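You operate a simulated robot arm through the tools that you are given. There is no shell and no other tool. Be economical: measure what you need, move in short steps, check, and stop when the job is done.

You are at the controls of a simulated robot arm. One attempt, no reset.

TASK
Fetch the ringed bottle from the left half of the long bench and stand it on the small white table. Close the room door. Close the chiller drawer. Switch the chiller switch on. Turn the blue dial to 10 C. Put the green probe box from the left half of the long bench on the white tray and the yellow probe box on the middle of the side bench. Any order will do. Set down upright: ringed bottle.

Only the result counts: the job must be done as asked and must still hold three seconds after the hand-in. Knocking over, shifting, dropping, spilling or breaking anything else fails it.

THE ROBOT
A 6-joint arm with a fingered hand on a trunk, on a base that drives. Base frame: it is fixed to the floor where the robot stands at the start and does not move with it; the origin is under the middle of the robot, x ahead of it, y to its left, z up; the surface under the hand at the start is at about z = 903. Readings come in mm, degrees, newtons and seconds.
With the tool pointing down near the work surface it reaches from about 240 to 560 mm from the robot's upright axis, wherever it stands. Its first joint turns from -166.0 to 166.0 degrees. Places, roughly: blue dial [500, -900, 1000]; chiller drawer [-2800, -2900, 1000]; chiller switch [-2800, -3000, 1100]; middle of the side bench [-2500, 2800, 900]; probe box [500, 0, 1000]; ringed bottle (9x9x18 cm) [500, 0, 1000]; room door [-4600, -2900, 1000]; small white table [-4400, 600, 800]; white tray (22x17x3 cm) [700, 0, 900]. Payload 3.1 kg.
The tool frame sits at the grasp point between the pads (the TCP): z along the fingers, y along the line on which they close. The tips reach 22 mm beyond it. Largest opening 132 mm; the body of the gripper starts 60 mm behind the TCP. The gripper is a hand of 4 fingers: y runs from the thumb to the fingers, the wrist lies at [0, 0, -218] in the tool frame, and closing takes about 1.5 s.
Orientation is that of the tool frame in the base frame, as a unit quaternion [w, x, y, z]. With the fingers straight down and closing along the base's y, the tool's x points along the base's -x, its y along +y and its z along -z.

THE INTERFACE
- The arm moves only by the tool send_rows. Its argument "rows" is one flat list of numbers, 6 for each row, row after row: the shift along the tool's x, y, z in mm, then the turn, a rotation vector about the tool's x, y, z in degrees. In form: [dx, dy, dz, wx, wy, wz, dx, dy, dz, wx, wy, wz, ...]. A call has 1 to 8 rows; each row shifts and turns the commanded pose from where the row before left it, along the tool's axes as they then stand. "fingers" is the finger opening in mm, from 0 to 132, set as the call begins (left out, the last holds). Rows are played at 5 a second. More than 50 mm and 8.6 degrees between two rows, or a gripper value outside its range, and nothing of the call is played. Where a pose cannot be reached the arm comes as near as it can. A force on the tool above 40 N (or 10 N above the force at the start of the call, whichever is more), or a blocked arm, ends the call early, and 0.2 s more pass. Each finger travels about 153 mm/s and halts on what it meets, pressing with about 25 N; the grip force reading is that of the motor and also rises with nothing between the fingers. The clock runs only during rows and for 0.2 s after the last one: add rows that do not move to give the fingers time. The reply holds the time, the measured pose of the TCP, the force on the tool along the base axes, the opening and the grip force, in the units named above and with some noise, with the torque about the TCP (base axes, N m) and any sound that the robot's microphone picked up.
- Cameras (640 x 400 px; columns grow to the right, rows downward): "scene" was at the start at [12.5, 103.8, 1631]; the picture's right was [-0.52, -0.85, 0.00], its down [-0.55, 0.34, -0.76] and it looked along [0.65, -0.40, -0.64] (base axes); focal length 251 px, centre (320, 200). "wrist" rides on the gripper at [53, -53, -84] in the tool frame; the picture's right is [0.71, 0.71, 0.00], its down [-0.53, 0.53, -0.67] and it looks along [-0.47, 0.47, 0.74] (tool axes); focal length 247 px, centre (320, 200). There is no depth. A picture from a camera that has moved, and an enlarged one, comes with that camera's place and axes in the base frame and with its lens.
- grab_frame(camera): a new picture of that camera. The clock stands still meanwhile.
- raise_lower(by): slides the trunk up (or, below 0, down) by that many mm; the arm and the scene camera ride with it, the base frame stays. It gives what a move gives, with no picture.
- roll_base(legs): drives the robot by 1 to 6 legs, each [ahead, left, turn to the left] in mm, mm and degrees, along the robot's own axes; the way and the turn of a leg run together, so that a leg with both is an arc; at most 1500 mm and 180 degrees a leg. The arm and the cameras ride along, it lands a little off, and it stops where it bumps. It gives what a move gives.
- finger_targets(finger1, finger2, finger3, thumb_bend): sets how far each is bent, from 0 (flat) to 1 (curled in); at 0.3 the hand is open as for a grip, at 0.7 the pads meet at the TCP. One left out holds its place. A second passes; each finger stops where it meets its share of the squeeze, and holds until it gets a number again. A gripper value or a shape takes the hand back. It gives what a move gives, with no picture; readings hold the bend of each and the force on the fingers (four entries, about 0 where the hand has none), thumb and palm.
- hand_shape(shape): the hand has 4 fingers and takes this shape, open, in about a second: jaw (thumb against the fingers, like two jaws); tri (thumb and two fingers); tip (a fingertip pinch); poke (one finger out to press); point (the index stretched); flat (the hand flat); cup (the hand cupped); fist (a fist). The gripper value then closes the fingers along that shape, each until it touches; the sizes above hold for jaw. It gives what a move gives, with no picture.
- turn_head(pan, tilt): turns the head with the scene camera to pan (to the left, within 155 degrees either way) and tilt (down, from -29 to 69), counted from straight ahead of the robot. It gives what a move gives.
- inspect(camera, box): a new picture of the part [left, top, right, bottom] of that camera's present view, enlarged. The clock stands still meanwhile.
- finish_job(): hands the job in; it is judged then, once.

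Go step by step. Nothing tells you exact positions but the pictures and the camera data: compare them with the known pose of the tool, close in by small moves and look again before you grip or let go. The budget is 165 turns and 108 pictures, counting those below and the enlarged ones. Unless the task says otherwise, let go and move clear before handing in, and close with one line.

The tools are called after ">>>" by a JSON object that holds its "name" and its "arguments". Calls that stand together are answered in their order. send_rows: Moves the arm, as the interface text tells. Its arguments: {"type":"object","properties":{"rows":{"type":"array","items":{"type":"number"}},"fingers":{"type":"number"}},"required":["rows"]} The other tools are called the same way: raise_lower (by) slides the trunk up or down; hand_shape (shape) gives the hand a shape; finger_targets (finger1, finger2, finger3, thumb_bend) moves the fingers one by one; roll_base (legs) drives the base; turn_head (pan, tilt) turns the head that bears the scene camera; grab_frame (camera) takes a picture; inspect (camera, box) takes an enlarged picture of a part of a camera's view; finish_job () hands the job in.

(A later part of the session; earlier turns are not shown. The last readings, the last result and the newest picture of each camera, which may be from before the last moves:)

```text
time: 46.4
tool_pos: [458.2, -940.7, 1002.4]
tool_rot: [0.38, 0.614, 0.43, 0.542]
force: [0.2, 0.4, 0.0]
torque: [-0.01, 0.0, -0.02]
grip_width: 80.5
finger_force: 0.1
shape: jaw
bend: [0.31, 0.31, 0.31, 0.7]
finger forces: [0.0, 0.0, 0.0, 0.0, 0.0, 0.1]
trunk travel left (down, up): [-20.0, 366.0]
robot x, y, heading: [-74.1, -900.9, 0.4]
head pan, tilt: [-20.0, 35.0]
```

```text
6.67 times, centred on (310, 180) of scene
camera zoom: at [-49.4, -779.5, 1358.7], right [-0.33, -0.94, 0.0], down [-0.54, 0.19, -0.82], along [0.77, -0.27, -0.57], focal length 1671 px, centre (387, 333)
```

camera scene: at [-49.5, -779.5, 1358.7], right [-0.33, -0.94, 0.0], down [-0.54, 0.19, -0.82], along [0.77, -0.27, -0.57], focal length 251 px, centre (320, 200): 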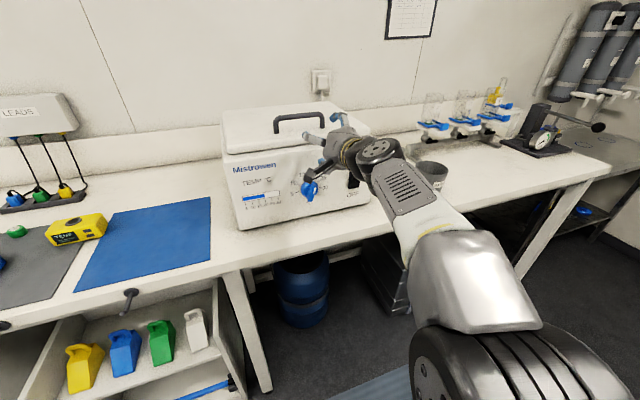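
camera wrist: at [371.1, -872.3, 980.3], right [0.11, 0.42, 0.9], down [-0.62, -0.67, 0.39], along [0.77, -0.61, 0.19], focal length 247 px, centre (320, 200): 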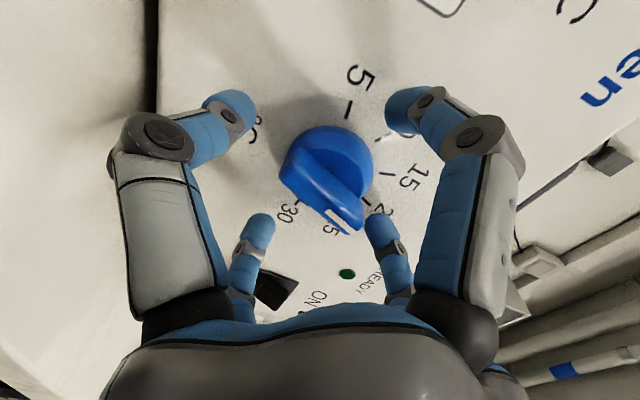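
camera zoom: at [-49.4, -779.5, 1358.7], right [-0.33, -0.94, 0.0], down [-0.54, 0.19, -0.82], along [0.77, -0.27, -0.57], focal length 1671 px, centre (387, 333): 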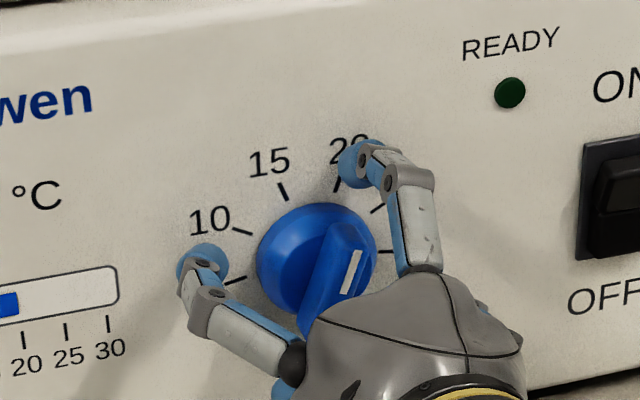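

The wing sits right at the TCP with the fingers on both flats. I close fingers 1 and 3 on it.

>>> {"name": "finger_targets", "arguments": {"finger1": 0.7, "finger3": 0.7}}

>>> {"name": "grab_frame", "arguments": {"camera": "wrist"}}

```text
time: 47.4
tool_pos: [457.8, -939.3, 1003.4]
tool_rot: [0.38, 0.614, 0.429, 0.542]
force: [0.9, 1.6, -1.7]
torque: [0.03, 0.01, 0.01]
grip_width: 40.2
finger_force: 6.4
shape: fingers
bend: [0.57, 0.31, 0.58, 0.7]
finger forces: [7.2, 0.0, 6.6, 0.1, 0.0, 0.0]
trunk travel left (down, up): [-20.0, 366.0]
robot x, y, heading: [-73.7, -895.7, 0.6]
head pan, tilt: [-20.0, 35.0]
```

```text
71 pictures are left
camera wrist: at [371.0, -872.2, 980.3], right [0.11, 0.42, 0.9], down [-0.62, -0.67, 0.39], along [0.77, -0.61, 0.19], focal length 247 px, centre (320, 200)
```

wrist: 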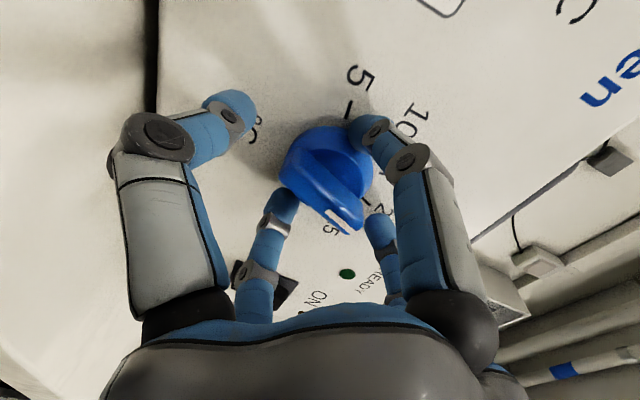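

The fingers caught the disc rim, not the wing. I open, back off 11 mm and close again.

>>> {"name": "finger_targets", "arguments": {"finger1": 0.4, "finger3": 0.4}}

>>> {"name": "send_rows", "arguments": {"rows": [0, 0, -11, 0, 0, 0]}}

>>> {"name": "finger_targets", "arguments": {"finger1": 0.75, "finger3": 0.75}}

>>> {"name": "grab_frame", "arguments": {"camera": "wrist"}}

```text
time: 48.4
tool_pos: [458.0, -940.7, 1003.1]
tool_rot: [0.38, 0.613, 0.43, 0.543]
force: [-0.8, -0.1, 0.0]
torque: [-0.02, -0.03, 0.0]
grip_width: 58.1
finger_force: 0.0
shape: fingers
bend: [0.4, 0.31, 0.4, 0.7]
finger forces: [0.0, 0.0, 0.1, 0.0, 0.0, 0.0]
trunk travel left (down, up): [-20.0, 366.0]
robot x, y, heading: [-73.4, -895.9, 0.4]
head pan, tilt: [-20.0, 35.0]
```

```text
time: 48.8
tool_pos: [446.6, -939.2, 1004.4]
tool_rot: [0.382, 0.614, 0.428, 0.543]
force: [0.4, -0.2, -0.3]
torque: [0.02, -0.02, -0.02]
grip_width: 58.3
finger_force: 0.0
shape: fingers
bend: [0.4, 0.31, 0.4, 0.7]
finger forces: [0.1, 0.0, 0.0, 0.0, 0.1, 0.0]
trunk travel left (down, up): [-20.0, 366.0]
robot x, y, heading: [-69.0, -901.1, 0.3]
head pan, tilt: [-20.0, 35.0]
```

```text
time: 49.8
tool_pos: [446.2, -939.8, 1004.6]
tool_rot: [0.381, 0.613, 0.429, 0.543]
force: [-4.9, 1.0, 0.4]
torque: [-0.03, -0.04, 0.22]
grip_width: 37.3
finger_force: 10.5
shape: fingers
bend: [0.6, 0.31, 0.61, 0.7]
finger forces: [15.4, 0.0, 6.2, 0.0, 0.0, 0.1]
trunk travel left (down, up): [-20.0, 366.0]
robot x, y, heading: [-68.8, -893.3, 0.4]
head pan, tilt: [-20.0, 35.0]
```

```text
70 pictures are left
camera wrist: at [359.7, -871.5, 982.5], right [0.11, 0.42, 0.9], down [-0.63, -0.67, 0.39], along [0.77, -0.61, 0.19], focal length 247 px, centre (320, 200)
```

wrist: 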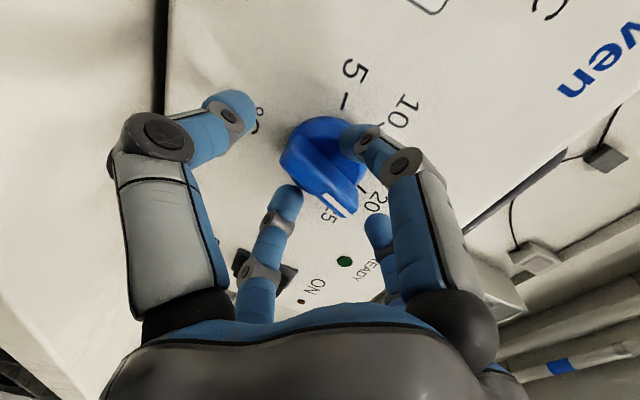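

>>> {"name": "finger_targets", "arguments": {"finger1": 0.45, "finger3": 0.45}}

>>> {"name": "send_rows", "arguments": {"rows": [0, 0, -8, 0, 0, 0]}}

>>> {"name": "finger_targets", "arguments": {"finger1": 0.75, "finger3": 0.75}}

>>> {"name": "grab_frame", "arguments": {"camera": "wrist"}}

```text
time: 50.8
tool_pos: [447.1, -940.6, 1004.8]
tool_rot: [0.381, 0.614, 0.429, 0.542]
force: [0.2, 0.8, -0.1]
torque: [-0.01, 0.02, -0.02]
grip_width: 51.9
finger_force: 0.0
shape: fingers
bend: [0.45, 0.31, 0.45, 0.7]
finger forces: [0.1, 0.1, 0.1, 0.0, 0.1, 0.0]
trunk travel left (down, up): [-20.0, 366.0]
robot x, y, heading: [-70.8, -899.6, 0.4]
head pan, tilt: [-20.0, 35.0]
```

```text
time: 51.2
tool_pos: [437.9, -939.8, 1004.7]
tool_rot: [0.381, 0.614, 0.429, 0.541]
force: [0.0, 0.2, 0.3]
torque: [0.0, 0.01, -0.01]
grip_width: 52.1
finger_force: 0.1
shape: fingers
bend: [0.45, 0.31, 0.45, 0.7]
finger forces: [0.0, 0.0, 0.1, 0.0, 0.1, 0.1]
trunk travel left (down, up): [-20.0, 366.0]
robot x, y, heading: [-71.7, -895.5, 0.5]
head pan, tilt: [-20.0, 35.0]
```

```text
time: 52.2
tool_pos: [439.6, -940.1, 1005.4]
tool_rot: [0.381, 0.614, 0.429, 0.542]
force: [2.5, -0.2, 0.8]
torque: [-0.04, -0.01, 0.01]
grip_width: 33.2
finger_force: 6.0
shape: fingers
bend: [0.66, 0.31, 0.66, 0.7]
finger forces: [5.6, 0.0, 5.8, 0.1, 0.0, 0.0]
trunk travel left (down, up): [-20.0, 366.0]
robot x, y, heading: [-72.8, -898.2, 0.6]
head pan, tilt: [-20.0, 35.0]
```

```text
69 pictures are left
camera wrist: at [353.0, -871.8, 982.9], right [0.11, 0.42, 0.9], down [-0.63, -0.67, 0.39], along [0.77, -0.61, 0.19], focal length 247 px, centre (320, 200)
```

wrist: 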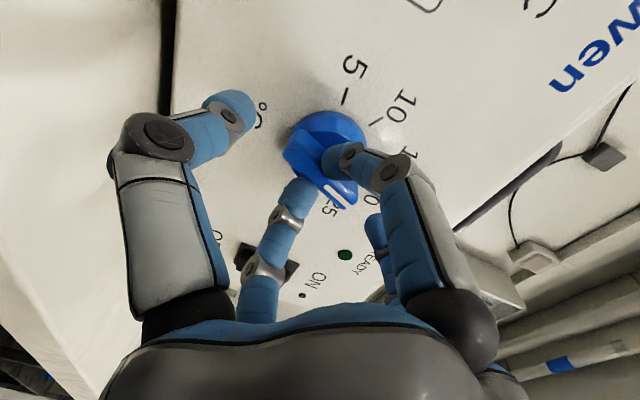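

Both fingers now pinch the wing squarely. I turn it counter‑clockwise in steps.

>>> {"name": "send_rows", "arguments": {"rows": [0, 0, 0, 0, 0, -8, 0, 0, 0, 0, 0, -8, 0, 0, 0, 0, 0, -8, 0, 0, 0, 0, 0, -8, 0, 0, 0, 0, 0, -8, 0, 0, 0, 0, 0, -8, 0, 0, 0, 0, 0, -8, 0, 0, 0, 0, 0, -8]}}

>>> {"name": "inspect", "arguments": {"camera": "scene", "box": [270, 150, 350, 210]}}

>>> {"name": "grab_frame", "arguments": {"camera": "wrist"}}

```text
time: 54.0
tool_pos: [428.0, -999.7, 1070.3]
tool_rot: [0.608, 0.292, 0.692, 0.259]
force: [0.2, 0.1, -0.3]
torque: [0.0, 0.0, 0.04]
grip_width: 32.2
finger_force: 0.1
shape: fingers
bend: [0.73, 0.31, 0.75, 0.7]
finger forces: [0.0, 0.0, 0.0, 0.1, 0.0, 0.1]
out of reach, approached as far as the arm can: row 4, 5, 6, 7, 8
trunk travel left (down, up): [-20.0, 366.0]
robot x, y, heading: [-68.0, -896.2, 0.8]
head pan, tilt: [-20.0, 35.0]
```

```text
6.67 times, centred on (310, 180) of scene
camera zoom: at [-49.6, -779.5, 1358.7], right [-0.33, -0.94, 0.0], down [-0.54, 0.19, -0.82], along [0.77, -0.27, -0.57], focal length 1671 px, centre (387, 333)
```

zoom: 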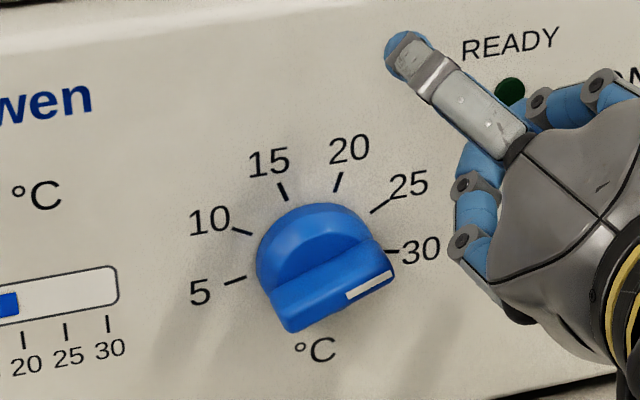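

```text
67 pictures are left
camera wrist: at [336.4, -999.3, 1006.1], right [0.0, 1.0, 0.02], down [-0.57, -0.01, 0.82], along [0.82, -0.01, 0.57], focal length 247 px, centre (320, 200)
```

wrist: 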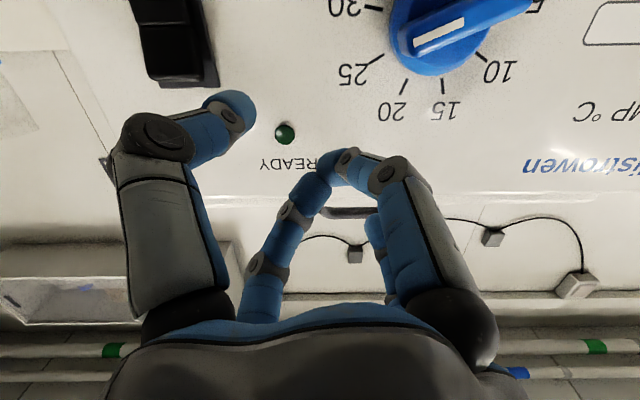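

The arm hit a limit turning that way and slipped off, leaving the dial at 30. I back off, open the fingers and rotate the hand the other way, which should leave a wide free range for a counter‑clockwise turn.

>>> {"name": "send_rows", "arguments": {"rows": [0, 0, -30, 0, 0, 0, 0, 0, -30, 0, 0, 0, 0, 0, 0, 0, 0, 8.5, 0, 0, 0, 0, 0, 8.5, 0, 0, 0, 0, 0, 8.5, 0, 0, 0, 0, 0, 8.5, 0, 0, 0, 0, 0, 8.5, 0, 0, 0, 0, 0, 8.5], "fingers": 80}}

>>> {"name": "send_rows", "arguments": {"rows": [0, 0, 0, 0, 0, 8.5, 0, 0, 0, 0, 0, 8.5, 0, 0, 0, 0, 0, 8.5, 0, 0, 0, 0, 0, 8.5, 0, 0, 0, 0, 0, 8.5, 0, 0, 0, 0, 0, 8.5, 0, 0, 0, 0, 0, 8.5, 0, 0, 0, 0, 0, 8.5]}}

>>> {"name": "send_rows", "arguments": {"rows": [0, 0, 0, 0, 0, 8.5, 0, 0, 0, 0, 0, 8.5, 0, 0, 0, 0, 0, 8.5, 0, 0, 0, 0, 0, 8.5, 0, 0, 0, 0, 0, 8.5, 0, 0, 0, 0, 0, 8.5, 0, 0, 0, 0, 0, 8.5, 0, 0, 0, 0, 0, 8.5]}}

```text
time: 55.8
tool_pos: [370.4, -1001.1, 1077.6]
tool_rot: [0.439, 0.562, 0.495, 0.496]
force: [-0.1, 0.1, 0.3]
torque: [-0.01, 0.03, 0.01]
grip_width: 79.4
finger_force: 0.1
shape: jaw
bend: [0.32, 0.32, 0.32, 0.7]
finger forces: [0.0, 0.0, 0.0, 0.0, 0.0, 0.0]
trunk travel left (down, up): [-20.0, 366.0]
robot x, y, heading: [-73.8, -898.2, 0.7]
head pan, tilt: [-20.0, 35.0]
```

```text
time: 57.6
tool_pos: [369.9, -998.9, 1077.3]
tool_rot: [0.087, 0.743, 0.096, 0.657]
force: [-0.7, 0.5, -0.4]
torque: [0.01, -0.01, -0.01]
grip_width: 79.5
finger_force: 0.1
shape: jaw
bend: [0.32, 0.32, 0.32, 0.7]
finger forces: [0.0, 0.0, 0.0, 0.1, 0.1, 0.1]
trunk travel left (down, up): [-20.0, 366.0]
robot x, y, heading: [-74.5, -899.6, 0.3]
head pan, tilt: [-20.0, 35.0]
```

```text
time: 59.4
tool_pos: [369.4, -998.9, 1077.1]
tool_rot: [-0.296, 0.67, -0.335, 0.593]
force: [0.5, -0.3, 0.1]
torque: [-0.02, 0.05, -0.01]
grip_width: 79.6
finger_force: 0.0
shape: jaw
bend: [0.32, 0.32, 0.32, 0.7]
finger forces: [0.0, 0.0, 0.0, 0.0, 0.1, 0.0]
trunk travel left (down, up): [-20.0, 366.0]
robot x, y, heading: [-74.2, -895.5, 0.4]
head pan, tilt: [-20.0, 35.0]
```

The positive direction moves freely. The wing is now at about 20° (between 25 and 30); I align the hand's x with it and go to a standoff on the knob axis.

>>> {"name": "send_rows", "arguments": {"rows": [0, 0, 0, 0, 0, 8.5, 0, 0, 0, 0, 0, 8.5, -25.5, 13.4, 16.6, 0, 0, 0, -25.5, 13.4, 16.6, 0, 0, 0, -25.5, 13.4, 16.6, 0, 0, 0]}}

>>> {"name": "inspect", "arguments": {"camera": "scene", "box": [270, 150, 350, 210]}}

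>>> {"name": "grab_frame", "arguments": {"camera": "wrist"}}

```text
time: 60.6
tool_pos: [411.4, -940.3, 1007.5]
tool_rot: [-0.379, 0.613, -0.431, 0.543]
force: [-0.3, 0.1, 0.5]
torque: [0.0, 0.0, 0.01]
grip_width: 79.8
finger_force: 0.1
shape: jaw
bend: [0.32, 0.32, 0.32, 0.7]
finger forces: [0.0, 0.1, 0.1, 0.0, 0.1, 0.0]
trunk travel left (down, up): [-20.0, 366.0]
robot x, y, heading: [-70.6, -899.4, 0.5]
head pan, tilt: [-20.0, 35.0]
```

```text
6.67 times, centred on (310, 180) of scene
camera zoom: at [-49.2, -779.4, 1358.7], right [-0.33, -0.94, 0.0], down [-0.54, 0.19, -0.82], along [0.77, -0.27, -0.57], focal length 1671 px, centre (387, 333)
```

zoom: 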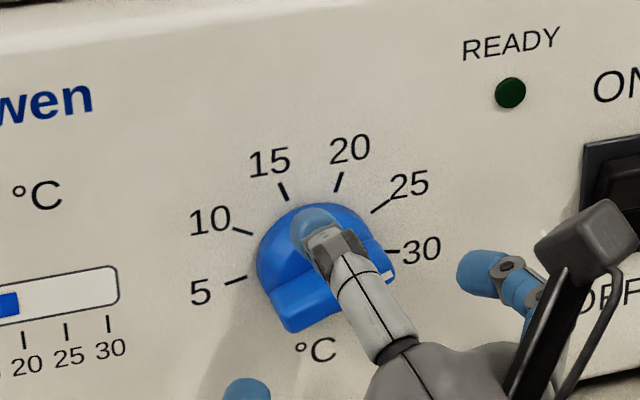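

```text
65 pictures are left
camera wrist: at [337.8, -972.5, 1084.4], right [-0.05, -0.91, -0.42], down [-0.75, 0.32, -0.59], along [0.66, 0.28, -0.69], focal length 247 px, centre (320, 200)
```

wrist: 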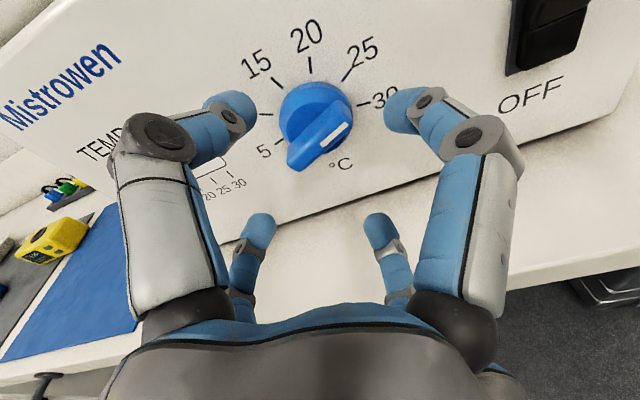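

Aligned. I advance to the earlier good depth and pinch the wing with thumb and finger 2.

>>> {"name": "send_rows", "arguments": {"rows": [0, 0, 14, 0, 0, 0, 0, 0, 13, 0, 0, 0]}}

>>> {"name": "finger_targets", "arguments": {"finger2": 0.75, "thumb_bend": 0.75}}

>>> {"name": "grab_frame", "arguments": {"camera": "wrist"}}

```text
time: 61.2
tool_pos: [438.8, -941.1, 1004.5]
tool_rot: [-0.379, 0.613, -0.431, 0.543]
force: [0.6, 0.2, 0.0]
torque: [0.02, -0.01, 0.0]
grip_width: 79.7
finger_force: 0.1
shape: jaw
bend: [0.32, 0.32, 0.32, 0.7]
finger forces: [0.0, 0.0, 0.0, 0.2, 0.0, 0.0]
trunk travel left (down, up): [-20.0, 366.0]
robot x, y, heading: [-72.9, -898.8, 0.6]
head pan, tilt: [-20.0, 35.0]
```

```text
time: 62.2
tool_pos: [438.0, -941.5, 1005.5]
tool_rot: [-0.38, 0.613, -0.43, 0.543]
force: [-3.5, 1.7, 5.2]
torque: [0.0, -0.05, 0.03]
grip_width: 33.1
finger_force: 10.2
shape: fingers
bend: [0.32, 0.74, 0.32, 0.67]
finger forces: [0.1, 10.3, 0.1, 0.1, 10.9, 0.1]
trunk travel left (down, up): [-20.0, 366.0]
robot x, y, heading: [-71.0, -900.1, 0.4]
head pan, tilt: [-20.0, 35.0]
```

```text
64 pictures are left
camera wrist: at [362.5, -973.6, 1082.5], right [-0.05, -0.91, -0.42], down [-0.74, 0.32, -0.59], along [0.67, 0.28, -0.69], focal length 247 px, centre (320, 200)
```

wrist: 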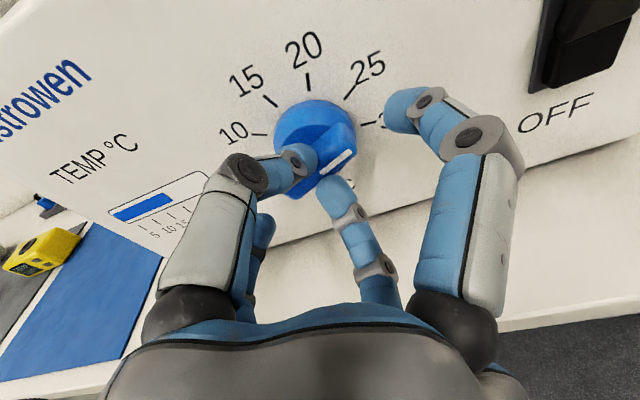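

Good pinch. I turn 32° counter‑clockwise and check.

>>> {"name": "send_rows", "arguments": {"rows": [0, 0, 0, 0, 0, -8, 0, 0, 0, 0, 0, -8, 0, 0, 0, 0, 0, -8, 0, 0, 0, 0, 0, -8]}}

>>> {"name": "grab_frame", "arguments": {"camera": "wrist"}}

```text
time: 63.2
tool_pos: [437.5, -942.9, 1006.4]
tool_rot: [-0.215, 0.708, -0.243, 0.628]
force: [-6.0, -1.0, 6.7]
torque: [0.05, -0.11, -0.12]
grip_width: 33.0
finger_force: 11.7
shape: fingers
bend: [0.32, 0.74, 0.32, 0.67]
finger forces: [0.1, 12.9, 0.0, 0.1, 10.6, 0.0]
trunk travel left (down, up): [-20.0, 366.0]
robot x, y, heading: [-72.5, -896.7, 0.3]
head pan, tilt: [-20.0, 35.0]
```

```text
63 pictures are left
camera wrist: at [363.2, -932.7, 1089.1], right [0.01, -0.99, 0.12], down [-0.75, -0.09, -0.65], along [0.66, -0.09, -0.75], focal length 247 px, centre (320, 200)
```

wrist: 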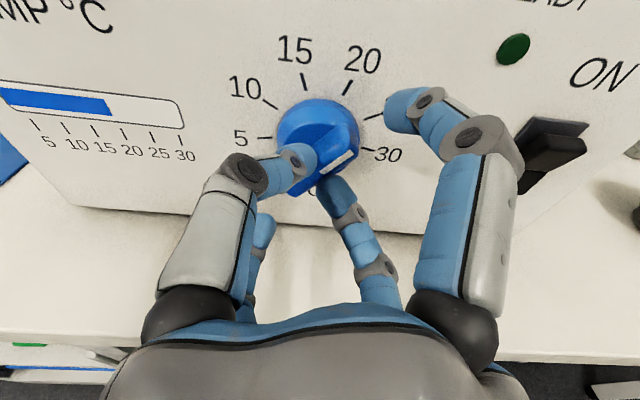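

The wing follows. I continue.

>>> {"name": "send_rows", "arguments": {"rows": [0, 0, 0, 0, 0, -8, 0, 0, 0, 0, 0, -8, 0, 0, 0, 0, 0, -8, 0, 0, 0, 0, 0, -8, 0, 0, 0, 0, 0, -8, 0, 0, 0, 0, 0, -8, 0, 0, 0, 0, 0, -8, 0, 0, 0, 0, 0, -8]}}

>>> {"name": "grab_frame", "arguments": {"camera": "wrist"}}

```text
time: 65.0
tool_pos: [436.2, -941.5, 1003.4]
tool_rot: [0.15, 0.73, 0.168, 0.645]
force: [-14.1, -0.7, 3.5]
torque: [0.0, -0.08, -0.03]
grip_width: 32.1
finger_force: 15.6
shape: fingers
bend: [0.32, 0.74, 0.32, 0.72]
finger forces: [0.0, 14.8, 0.0, 0.0, 15.6, 0.0]
trunk travel left (down, up): [-20.0, 366.0]
robot x, y, heading: [-70.4, -897.0, 0.5]
head pan, tilt: [-20.0, 35.0]
```

```text
62 pictures are left
camera wrist: at [356.0, -870.5, 1038.3], right [0.11, -0.32, 0.94], down [-0.69, -0.7, -0.16], along [0.71, -0.63, -0.31], focal length 247 px, centre (320, 200)
```

wrist: 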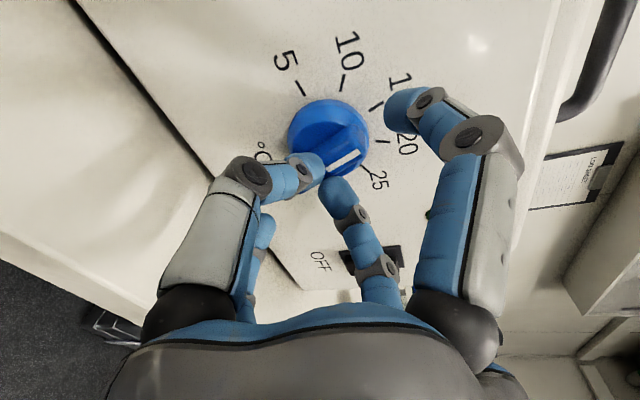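

The pointer is near 15 now. I turn 28° more and then check from the head camera.

>>> {"name": "send_rows", "arguments": {"rows": [0, 0, 0, 0, 0, -7, 0, 0, 0, 0, 0, -7, 0, 0, 0, 0, 0, -7, 0, 0, 0, 0, 0, -7]}}

>>> {"name": "grab_frame", "arguments": {"camera": "wrist"}}

>>> {"name": "inspect", "arguments": {"camera": "scene", "box": [280, 160, 340, 205]}}

```text
time: 66.0
tool_pos: [436.6, -943.4, 1005.7]
tool_rot: [0.303, 0.667, 0.338, 0.591]
force: [-15.5, -5.0, 2.4]
torque: [0.04, -0.06, -0.13]
grip_width: 32.1
finger_force: 14.5
shape: fingers
bend: [0.32, 0.74, 0.32, 0.72]
finger forces: [0.1, 19.4, 0.0, 0.0, 9.9, 0.0]
trunk travel left (down, up): [-20.0, 366.0]
robot x, y, heading: [-71.7, -897.9, 0.4]
head pan, tilt: [-20.0, 35.0]
```

```text
61 pictures are left
camera wrist: at [351.8, -868.1, 1003.0], right [0.12, 0.16, 0.98], down [-0.65, -0.73, 0.2], along [0.75, -0.66, 0.02], focal length 247 px, centre (320, 200)
```

wrist: 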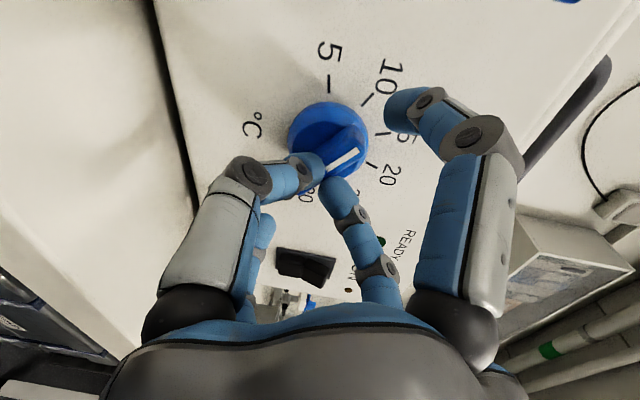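

```text
8.89 times, centred on (310, 182) of scene
camera zoom: at [-52.8, -780.6, 1358.9], right [-0.33, -0.94, 0.0], down [-0.54, 0.19, -0.82], along [0.77, -0.27, -0.57], focal length 2228 px, centre (409, 356)
```

zoom: 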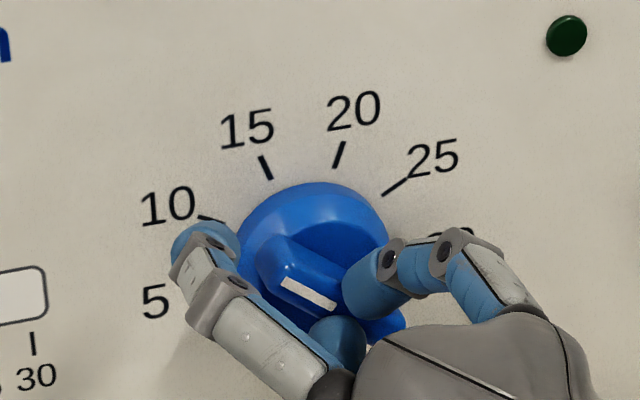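

The pointer reads close to 10. I release, back away and measure accurately.

>>> {"name": "finger_targets", "arguments": {"finger2": 0.35, "thumb_bend": 0.4}}

>>> {"name": "send_rows", "arguments": {"rows": [0, 0, -20, 0, 0, 0, 0, 0, -30, 0, 0, 0]}}

>>> {"name": "inspect", "arguments": {"camera": "scene", "box": [285, 165, 333, 205]}}

>>> {"name": "inspect", "arguments": {"camera": "wrist", "box": [230, 60, 430, 220]}}

```text
time: 67.0
tool_pos: [437.8, -941.9, 1004.3]
tool_rot: [0.302, 0.668, 0.339, 0.59]
force: [-0.3, 0.0, 0.3]
torque: [0.0, 0.01, 0.01]
grip_width: 58.1
finger_force: 0.1
shape: fingers
bend: [0.32, 0.35, 0.32, 0.4]
finger forces: [0.0, 0.0, 0.0, 0.0, 0.0, 0.0]
trunk travel left (down, up): [-20.0, 366.0]
robot x, y, heading: [-69.9, -898.7, 0.4]
head pan, tilt: [-20.0, 35.0]
```

```text
time: 67.6
tool_pos: [388.4, -940.4, 1009.5]
tool_rot: [0.303, 0.668, 0.339, 0.59]
force: [-0.3, 0.2, -0.7]
torque: [-0.02, -0.01, 0.01]
grip_width: 58.0
finger_force: 0.1
shape: fingers
bend: [0.32, 0.35, 0.32, 0.4]
finger forces: [0.0, 0.0, 0.0, 0.0, 0.0, 0.1]
trunk travel left (down, up): [-20.0, 366.0]
robot x, y, heading: [-71.0, -895.8, 0.1]
head pan, tilt: [-20.0, 35.0]
```

```text
10.00 times, centred on (309, 185) of scene
camera zoom: at [-50.1, -779.4, 1358.7], right [-0.33, -0.94, 0.0], down [-0.54, 0.19, -0.82], along [0.77, -0.27, -0.57], focal length 2507 px, centre (430, 350)
```

zoom: 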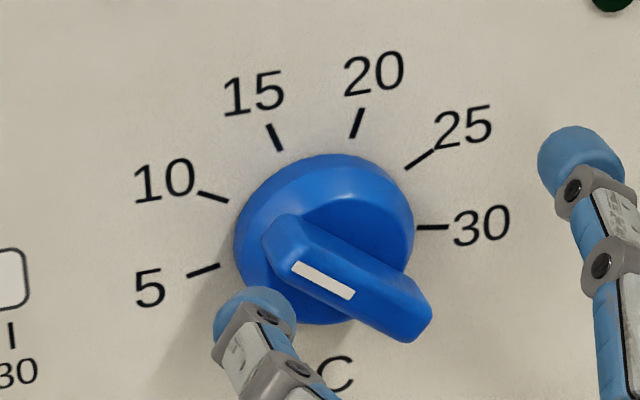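

```text
2.50 times, centred on (330, 140) of wrist
camera zoom: at [304.2, -866.4, 1007.4], right [0.12, 0.16, 0.98], down [-0.65, -0.73, 0.2], along [0.75, -0.66, 0.01], focal length 617 px, centre (295, 350)
```

zoom: 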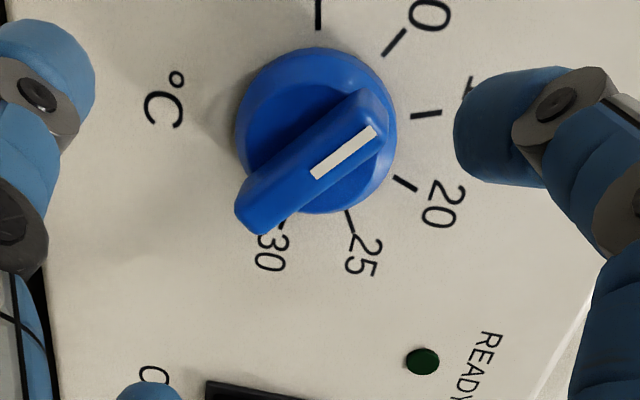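

>>> {"name": "inspect", "arguments": {"camera": "scene", "box": [298, 172, 326, 200]}}

```text
14.29 times, centred on (312, 186) of scene
camera zoom: at [-50.1, -779.4, 1358.7], right [-0.33, -0.94, 0.0], down [-0.54, 0.19, -0.82], along [0.77, -0.27, -0.57], focal length 3581 px, centre (434, 400)
```

zoom: 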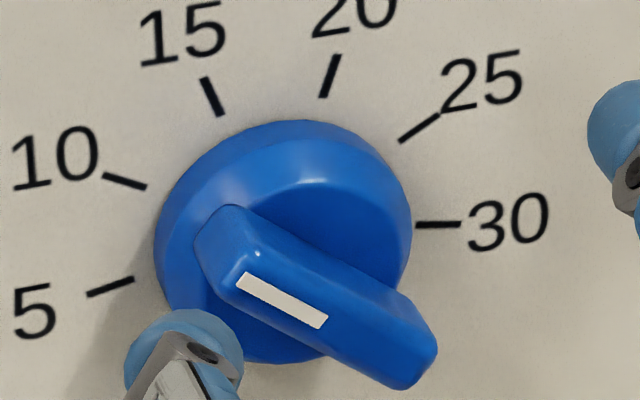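

A careful fit shows the ticks are about 42° apart, so the pointer reads about 11 and needs 10° more. I re-grip and turn 10° further.

>>> {"name": "send_rows", "arguments": {"rows": [0, 0, 25, 0, 0, 0, 0, 0, 24, 0, 0, 0]}}

>>> {"name": "finger_targets", "arguments": {"finger2": 0.75, "thumb_bend": 0.75}}

>>> {"name": "send_rows", "arguments": {"rows": [0, 0, 0, 0, 0, -3.5, 0, 0, 0, 0, 0, -3.5, 0, 0, 0, 0, 0, -3]}}

>>> {"name": "finger_targets", "arguments": {"finger2": 0.35, "thumb_bend": 0.4}}

>>> {"name": "send_rows", "arguments": {"rows": [0, 0, -20, 0, 0, 0, 0, 0, -40, 0, 0, 0, 0, 0, -40, 0, 0, 0]}}

>>> {"name": "inspect", "arguments": {"camera": "scene", "box": [298, 172, 326, 200]}}

```text
time: 68.2
tool_pos: [436.6, -942.3, 1005.0]
tool_rot: [0.301, 0.668, 0.34, 0.589]
force: [-0.3, -0.9, -0.8]
torque: [0.03, 0.02, -0.02]
grip_width: 58.1
finger_force: 0.1
shape: fingers
bend: [0.32, 0.35, 0.32, 0.4]
finger forces: [0.1, 0.1, 0.0, 0.0, 0.1, 0.0]
trunk travel left (down, up): [-20.0, 366.0]
robot x, y, heading: [-72.3, -898.5, 0.1]
head pan, tilt: [-20.0, 35.0]
```

```text
time: 69.2
tool_pos: [437.7, -941.3, 1003.1]
tool_rot: [0.301, 0.668, 0.34, 0.59]
force: [0.6, 1.8, -3.1]
torque: [0.02, 0.06, 0.04]
grip_width: 32.4
finger_force: 6.8
shape: fingers
bend: [0.32, 0.66, 0.32, 0.68]
finger forces: [0.0, 4.9, 0.0, 0.0, 8.3, 0.1]
trunk travel left (down, up): [-20.0, 366.0]
robot x, y, heading: [-71.5, -897.2, 0.6]
head pan, tilt: [-20.0, 35.0]
```

```text
time: 70.0
tool_pos: [438.2, -941.2, 1005.2]
tool_rot: [0.352, 0.636, 0.396, 0.561]
force: [0.4, -1.9, -4.2]
torque: [0.0, 0.09, -0.02]
grip_width: 32.6
finger_force: 6.8
shape: fingers
bend: [0.32, 0.66, 0.32, 0.68]
finger forces: [0.1, 5.7, 0.0, 0.1, 8.3, 0.1]
trunk travel left (down, up): [-20.0, 366.0]
robot x, y, heading: [-71.2, -897.1, 0.6]
head pan, tilt: [-20.0, 35.0]
```

```text
time: 71.0
tool_pos: [437.0, -941.0, 1004.6]
tool_rot: [0.35, 0.636, 0.396, 0.562]
force: [0.4, 0.8, -0.6]
torque: [-0.02, -0.03, 0.01]
grip_width: 58.3
finger_force: 0.0
shape: fingers
bend: [0.32, 0.35, 0.32, 0.4]
finger forces: [0.1, 0.1, 0.1, 0.0, 0.1, 0.0]
trunk travel left (down, up): [-20.0, 366.0]
robot x, y, heading: [-69.8, -896.6, 0.5]
head pan, tilt: [-20.0, 35.0]
```

```text
time: 71.8
tool_pos: [337.8, -941.5, 1015.6]
tool_rot: [0.352, 0.635, 0.397, 0.561]
force: [0.4, 0.1, -0.1]
torque: [0.02, 0.02, 0.0]
grip_width: 58.0
finger_force: 0.1
shape: fingers
bend: [0.32, 0.35, 0.32, 0.4]
finger forces: [0.0, 0.0, 0.0, 0.0, 0.0, 0.0]
trunk travel left (down, up): [-20.0, 366.0]
robot x, y, heading: [-71.2, -898.6, 0.4]
head pan, tilt: [-20.0, 35.0]
```

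```text
14.29 times, centred on (312, 186) of scene
camera zoom: at [-50.1, -779.3, 1358.7], right [-0.33, -0.94, 0.0], down [-0.54, 0.19, -0.82], along [0.77, -0.27, -0.57], focal length 3581 px, centre (434, 400)
```

zoom: 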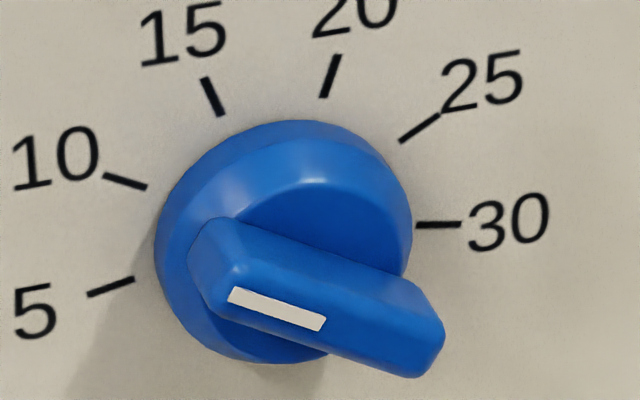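

The pointer now lies on the 10 mark (about 151–152° versus 152–153°). Next I raise the trunk, point the hand down again, and drive over to the yellow box.

>>> {"name": "raise_lower", "arguments": {"by": 200}}

>>> {"name": "send_rows", "arguments": {"rows": [0, 0, 0, 7.47, -3.63, 0, 0, 0, 0, 7.47, -3.63, 0, 0, 0, 0, 7.47, -3.63, 0, 0, 0, 0, 7.47, -3.63, 0, 0, 0, 0, 7.47, -3.63, 0, 0, 0, 0, 7.47, -3.63, 0, 0, 0, 0, 7.47, -3.63, 0, 0, 0, 0, 7.47, -3.63, 0], "fingers": 132}}

>>> {"name": "send_rows", "arguments": {"rows": [0, 0, 0, 7.47, -3.63, 0, 0, 0, 0, 7.47, -3.63, 0]}}

>>> {"name": "roll_base", "arguments": {"legs": [[0, 530, 0], [130, 0, 0]]}}

>>> {"name": "turn_head", "arguments": {"pan": 0, "tilt": 55}}

>>> {"name": "grab_frame", "arguments": {"camera": "scene"}}

>>> {"name": "grab_frame", "arguments": {"camera": "wrist"}}

```text
time: 74.0
tool_pos: [339.4, -943.0, 1215.5]
tool_rot: [0.35, 0.636, 0.397, 0.562]
force: [-0.2, -0.4, 0.2]
torque: [0.0, 0.01, -0.01]
grip_width: 58.4
finger_force: 0.1
shape: fingers
bend: [0.32, 0.35, 0.32, 0.4]
finger forces: [0.1, 0.0, 0.1, 0.0, 0.1, 0.0]
trunk travel left (down, up): [-220.0, 166.0]
robot x, y, heading: [-70.1, -896.9, 0.3]
head pan, tilt: [-20.0, 35.0]
```

```text
time: 75.8
tool_pos: [339.8, -942.1, 1215.6]
tool_rot: [0.076, 0.84, 0.524, 0.121]
force: [-0.3, 0.1, 0.5]
torque: [0.0, -0.01, 0.03]
grip_width: 131.8
finger_force: 0.2
shape: jaw
bend: [0.3, 0.3, 0.3, 0.3]
finger forces: [0.0, 0.1, 0.1, 0.0, 0.0, 0.1]
trunk travel left (down, up): [-220.0, 166.0]
robot x, y, heading: [-70.5, -898.6, 0.5]
head pan, tilt: [-20.0, 35.0]
```

```text
time: 76.4
tool_pos: [338.7, -941.9, 1214.5]
tool_rot: [-0.001, 0.849, 0.529, -0.001]
force: [-0.9, -0.2, 0.4]
torque: [0.01, 0.01, 0.01]
grip_width: 131.8
finger_force: 0.0
shape: jaw
bend: [0.3, 0.3, 0.3, 0.3]
finger forces: [0.1, 0.0, 0.1, 0.0, 0.0, 0.0]
trunk travel left (down, up): [-220.0, 166.0]
robot x, y, heading: [-70.3, -895.9, 0.6]
head pan, tilt: [-20.0, 35.0]
```

```text
time: 80.4
tool_pos: [468.9, -415.3, 1214.9]
tool_rot: [-0.001, 0.851, 0.526, -0.002]
force: [-0.3, 0.2, 0.2]
torque: [-0.01, 0.02, -0.01]
grip_width: 132.0
finger_force: 0.0
shape: jaw
bend: [0.3, 0.3, 0.3, 0.3]
finger forces: [0.0, 0.0, 0.1, 0.0, 0.0, 0.0]
trunk travel left (down, up): [-220.0, 166.0]
robot x, y, heading: [57.5, -374.5, -0.2]
head pan, tilt: [-20.0, 35.0]
```

```text
time: 81.2
tool_pos: [468.5, -415.6, 1216.2]
tool_rot: [-0.002, 0.851, 0.526, -0.001]
force: [0.2, 0.1, -0.5]
torque: [0.01, -0.03, 0.01]
grip_width: 131.7
finger_force: 0.0
shape: jaw
bend: [0.3, 0.3, 0.3, 0.3]
finger forces: [0.0, 0.0, 0.1, 0.0, 0.0, 0.0]
trunk travel left (down, up): [-220.0, 166.0]
robot x, y, heading: [57.0, -369.4, 0.1]
head pan, tilt: [0.0, 55.0]
```

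```text
55 pictures are left
camera scene: at [70.2, -220.3, 1530.8], right [0.0, -1.0, 0.0], down [-0.82, 0.0, -0.57], along [0.57, 0.0, -0.82], focal length 251 px, centre (320, 200)
```

scene: 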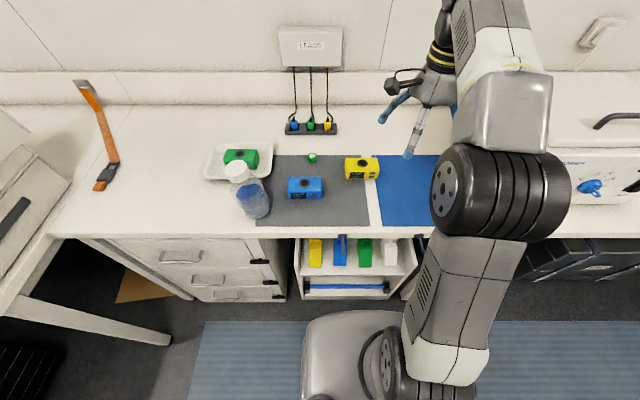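

```text
54 pictures are left
camera wrist: at [444.2, -344.7, 1298.9], right [0.95, 0.32, 0.0], down [0.24, -0.71, 0.67], along [0.21, -0.63, -0.74], focal length 247 px, centre (320, 200)
```

wrist: 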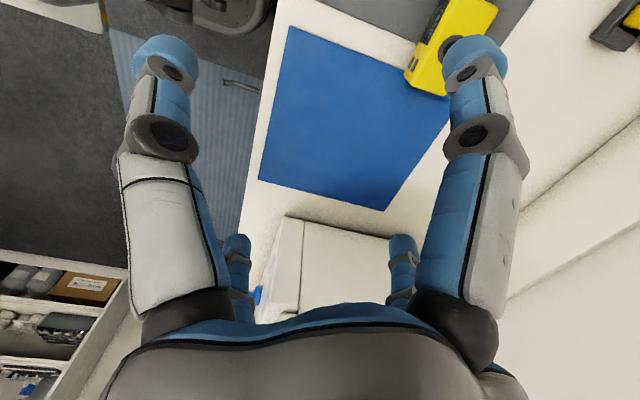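

>>> {"name": "inspect", "arguments": {"camera": "scene", "box": [200, 135, 400, 225]}}

>>> {"name": "inspect", "arguments": {"camera": "scene", "box": [335, 145, 391, 190]}}

```text
3.20 times, centred on (300, 180) of scene
camera zoom: at [70.2, -220.3, 1530.8], right [0.0, -1.0, 0.0], down [-0.82, 0.0, -0.57], along [0.57, 0.0, -0.82], focal length 802 px, centre (384, 264)
```

zoom: 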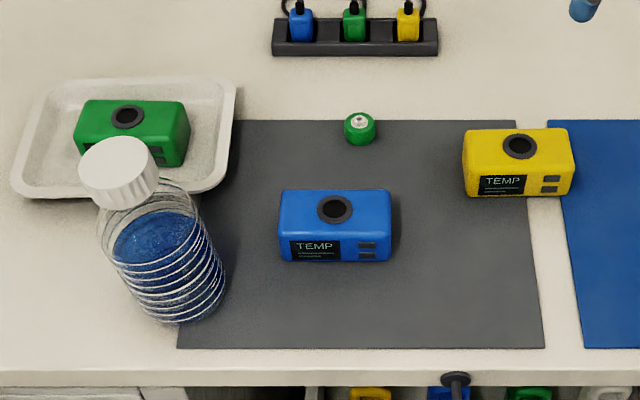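

```text
8.89 times, centred on (363, 168) of scene
camera zoom: at [70.2, -220.3, 1530.8], right [0.0, -1.0, 0.0], down [-0.82, 0.0, -0.57], along [0.57, 0.0, -0.82], focal length 2228 px, centre (-62, 489)
```

zoom: 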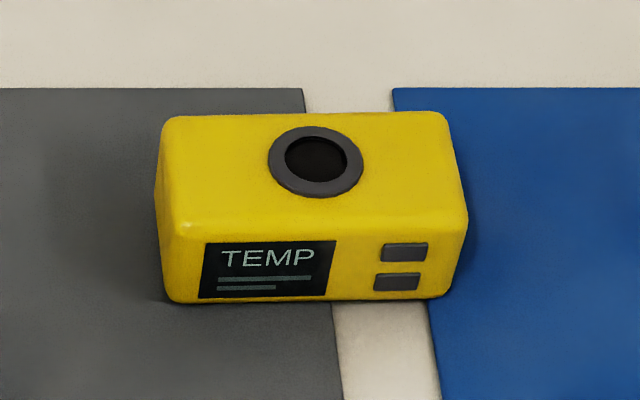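

The yellow box is at about [619, -354], aligned with y. I close in a little and bring the hand above it.

>>> {"name": "roll_base", "arguments": {"legs": [[35, 0, 0]]}}

>>> {"name": "send_rows", "arguments": {"rows": [0, 0, 0, 0, 0, -6.7, 0, 0, 0, 0, 0, -6.7, 0, 0, 0, 0, 0, -6.7, 0, 0, 0, 0, 0, -6.7, 20.3, 25, 35, 0, 0, 0, 20.3, 25, 35, 0, 0, 0, 20.3, 25, 35, 0, 0, 0]}}

>>> {"name": "grab_frame", "arguments": {"camera": "wrist"}}

```text
time: 82.0
tool_pos: [504.1, -416.3, 1215.0]
tool_rot: [-0.002, 0.85, 0.527, -0.001]
force: [0.2, 0.3, -0.5]
torque: [0.0, 0.02, 0.0]
grip_width: 132.0
finger_force: 0.0
shape: jaw
bend: [0.3, 0.3, 0.3, 0.3]
finger forces: [0.1, 0.1, 0.0, 0.1, 0.0, 0.1]
trunk travel left (down, up): [-220.0, 166.0]
robot x, y, heading: [93.4, -363.2, -0.0]
head pan, tilt: [0.0, 55.0]
```

```text
time: 83.7
tool_pos: [577.5, -350.7, 1111.3]
tool_rot: [-0.001, 0.705, 0.709, -0.002]
force: [0.7, -0.2, 1.1]
torque: [-0.03, 0.03, -0.01]
grip_width: 131.9
finger_force: 0.1
shape: jaw
bend: [0.3, 0.3, 0.3, 0.3]
finger forces: [0.1, 0.1, 0.0, 0.0, 0.0, 0.1]
trunk travel left (down, up): [-220.0, 166.0]
robot x, y, heading: [94.1, -368.3, 0.1]
head pan, tilt: [0.0, 55.0]
```

```text
51 pictures are left
camera wrist: at [525.1, -298.9, 1194.3], right [0.7, 0.71, 0.0], down [0.53, -0.52, 0.67], along [0.47, -0.47, -0.75], focal length 247 px, centre (320, 200)
```

wrist: 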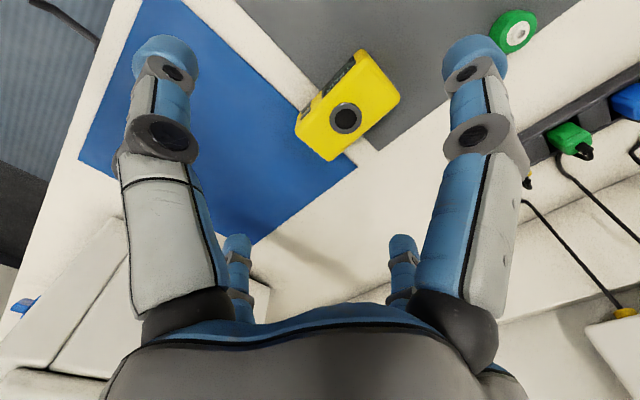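

Hub confirmed at about [618.6, -356]. I move over, descend and grip.

>>> {"name": "send_rows", "arguments": {"rows": [-2.5, 20.5, 0, 0, 0, 0, -2.5, 20.5, 0, 0, 0, 0, 0, 0, 40, 0, 0, 0, 0, 0, 40, 0, 0, 0, 0, 0, 40, 0, 0, 0]}}

>>> {"name": "grab_frame", "arguments": {"camera": "wrist"}}

```text
time: 84.8
tool_pos: [606.2, -357.4, 989.0]
tool_rot: [-0.001, 0.705, 0.709, 0.0]
force: [0.3, -0.8, -0.5]
torque: [-0.01, -0.02, -0.01]
grip_width: 132.0
finger_force: 0.2
shape: jaw
bend: [0.3, 0.3, 0.3, 0.3]
finger forces: [0.1, 0.1, 0.0, 0.1, 0.0, 0.1]
out of reach, approached as far as the arm can: row 2
trunk travel left (down, up): [-220.0, 166.0]
robot x, y, heading: [97.3, -368.5, -0.2]
head pan, tilt: [0.0, 55.0]
```

```text
50 pictures are left
camera wrist: at [552.7, -304.6, 1071.3], right [0.7, 0.71, 0.0], down [0.53, -0.52, 0.67], along [0.47, -0.47, -0.75], focal length 247 px, centre (320, 200)
```

wrist: 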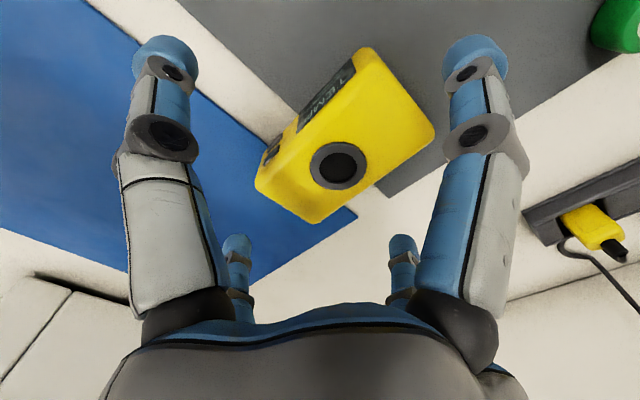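

>>> {"name": "send_rows", "arguments": {"rows": [0, 13, 0, 0, 0, 0, 0, 0, 30, 0, 0, 0, 0, 0, 27, 0, 0, 0]}}

>>> {"name": "send_rows", "arguments": {"rows": [0, 0, 0, 0, 0, 0, 0, 0, 0, 0, 0, 0, 0, 0, 0, 0, 0, 0, 0, 0, 0, 0, 0, 0, 0, 0, 0, 0, 0, 0, 0, 0, 0, 0, 0, 0, 0, 0, 0, 0, 0, 0], "fingers": 0}}

>>> {"name": "send_rows", "arguments": {"rows": [0, 0, -40, 0, 0, 0, 0, 0, -40, 0, 0, 0, 0, -20, -40, 0, 0, 0, 0, -40, -20, 0, 0, 0, 0, -45, -20, 0, 0, 0, 0, -45, -20, 0, 0, 0]}}

>>> {"name": "grab_frame", "arguments": {"camera": "wrist"}}

```text
time: 85.7
tool_pos: [620.1, -356.6, 933.5]
tool_rot: [-0.002, 0.705, 0.709, 0.001]
force: [0.4, -0.5, -0.8]
torque: [0.0, -0.02, 0.02]
grip_width: 131.9
finger_force: 0.1
shape: jaw
bend: [0.3, 0.3, 0.3, 0.3]
finger forces: [0.0, 0.0, 0.1, 0.1, 0.0, 0.0]
trunk travel left (down, up): [-220.0, 166.0]
robot x, y, heading: [95.8, -371.8, -0.3]
head pan, tilt: [0.0, 55.0]
```

```text
time: 87.2
tool_pos: [620.7, -355.7, 935.1]
tool_rot: [-0.002, 0.705, 0.709, 0.001]
force: [1.1, -1.1, 0.1]
torque: [-0.03, -0.02, -0.01]
grip_width: 67.9
finger_force: 24.6
shape: jaw
bend: [0.26, 0.42, 0.28, 0.7]
finger forces: [22.5, 22.6, 22.5, 0.0, 22.9, 0.0]
trunk travel left (down, up): [-220.0, 166.0]
robot x, y, heading: [90.7, -368.9, 0.1]
head pan, tilt: [0.0, 55.0]
```

```text
time: 88.7
tool_pos: [469.3, -356.6, 1113.9]
tool_rot: [0.0, 0.705, 0.709, 0.001]
force: [-0.5, 0.2, -3.5]
torque: [-0.01, -0.01, 0.01]
grip_width: 67.5
finger_force: 25.1
shape: jaw
bend: [0.26, 0.42, 0.28, 0.7]
finger forces: [22.5, 22.9, 22.5, 0.0, 22.9, 0.0]
trunk travel left (down, up): [-220.0, 166.0]
robot x, y, heading: [94.8, -368.9, -0.0]
head pan, tilt: [0.0, 55.0]
```

```text
49 pictures are left
camera wrist: at [416.4, -304.5, 1197.1], right [0.7, 0.71, 0.0], down [0.53, -0.52, 0.67], along [0.47, -0.47, -0.74], focal length 247 px, centre (320, 200)
```

wrist: 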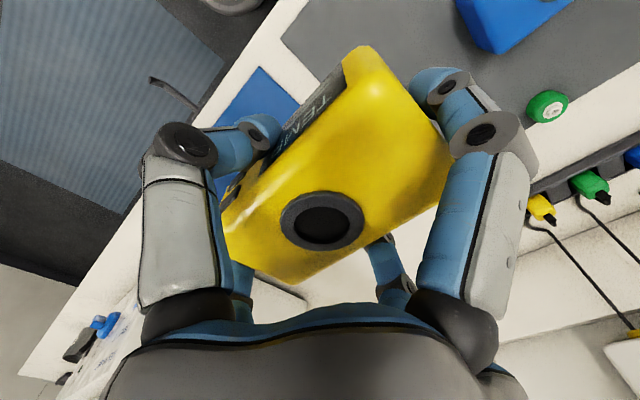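

The yellow box is held. I back out, turn toward the side bench and drive through the open floor to its middle.

>>> {"name": "roll_base", "arguments": {"legs": [[-880, 0, 0], [0, 0, 90]]}}

>>> {"name": "turn_head", "arguments": {"pan": 35, "tilt": 25}}

>>> {"name": "grab_frame", "arguments": {"camera": "scene"}}

```text
time: 97.0
tool_pos: [-777.3, 11.2, 1113.5]
tool_rot: [-0.001, 0.013, 1.0, -0.001]
force: [0.9, -0.1, -3.4]
torque: [-0.03, -0.04, 0.01]
grip_width: 67.5
finger_force: 24.6
shape: jaw
bend: [0.26, 0.42, 0.28, 0.7]
finger forces: [22.4, 22.7, 22.6, 0.1, 22.4, 0.0]
trunk travel left (down, up): [-220.0, 166.0]
robot x, y, heading: [-780.0, -367.9, 88.2]
head pan, tilt: [0.0, 55.0]
```

```text
time: 98.0
tool_pos: [-778.9, 10.9, 1113.4]
tool_rot: [0.0, 0.013, 1.0, -0.001]
force: [-0.1, 0.2, -3.4]
torque: [0.01, -0.02, -0.04]
grip_width: 67.4
finger_force: 25.3
shape: jaw
bend: [0.26, 0.42, 0.28, 0.7]
finger forces: [22.5, 22.8, 22.5, 0.0, 22.5, 0.0]
trunk travel left (down, up): [-220.0, 166.0]
robot x, y, heading: [-777.3, -368.3, 88.1]
head pan, tilt: [35.0, 25.0]
```

```text
48 pictures are left
camera scene: at [-979.0, -344.5, 1574.6], right [0.84, 0.55, 0.0], down [0.23, -0.35, -0.91], along [-0.5, 0.76, -0.42], focal length 251 px, centre (320, 200)
```

scene: 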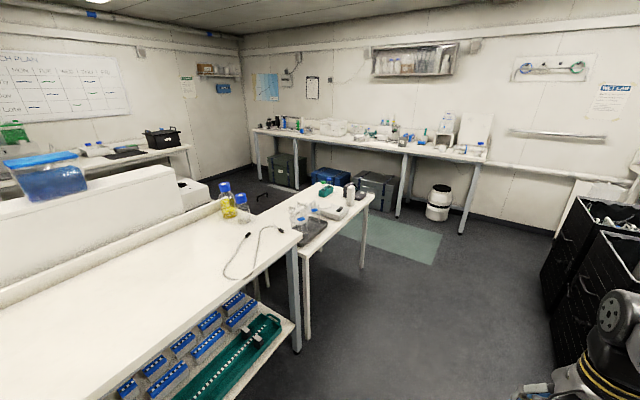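

Crates stand on the right, so I shift left while driving ahead, then go sideways along the side bench.

>>> {"name": "roll_base", "arguments": {"legs": [[0, 220, 1.8], [1500, 0, 0], [740, 0, 0], [0, 1490, 0]]}}

>>> {"name": "turn_head", "arguments": {"pan": 20, "tilt": 40}}

>>> {"name": "grab_frame", "arguments": {"camera": "scene"}}

```text
time: 117.6
tool_pos: [-2511.5, 2291.2, 1112.6]
tool_rot: [-0.001, 0.002, 1.0, -0.001]
force: [-0.5, -0.7, -4.2]
torque: [0.01, 0.02, 0.01]
grip_width: 67.3
finger_force: 25.3
shape: jaw
bend: [0.26, 0.42, 0.28, 0.7]
finger forces: [22.7, 23.0, 22.7, 0.0, 22.5, 0.1]
trunk travel left (down, up): [-220.0, 166.0]
robot x, y, heading: [-2503.7, 1913.5, 89.1]
head pan, tilt: [35.0, 25.0]
```

```text
time: 118.3
tool_pos: [-2510.4, 2291.4, 1113.3]
tool_rot: [0.0, 0.003, 1.0, -0.001]
force: [0.2, -0.2, -4.7]
torque: [-0.05, -0.01, -0.01]
grip_width: 67.1
finger_force: 24.7
shape: jaw
bend: [0.26, 0.42, 0.28, 0.7]
finger forces: [22.6, 22.7, 22.7, 0.0, 22.5, 0.0]
trunk travel left (down, up): [-220.0, 166.0]
robot x, y, heading: [-2501.7, 1914.8, 89.3]
head pan, tilt: [20.0, 40.0]
```

```text
47 pictures are left
camera scene: at [-2679.4, 1935.8, 1551.4], right [0.94, 0.33, 0.0], down [0.21, -0.61, -0.77], along [-0.25, 0.72, -0.64], focal length 251 px, centre (320, 200)
```

scene: 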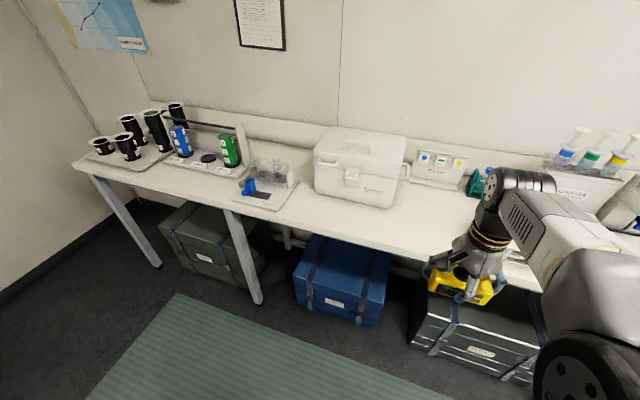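

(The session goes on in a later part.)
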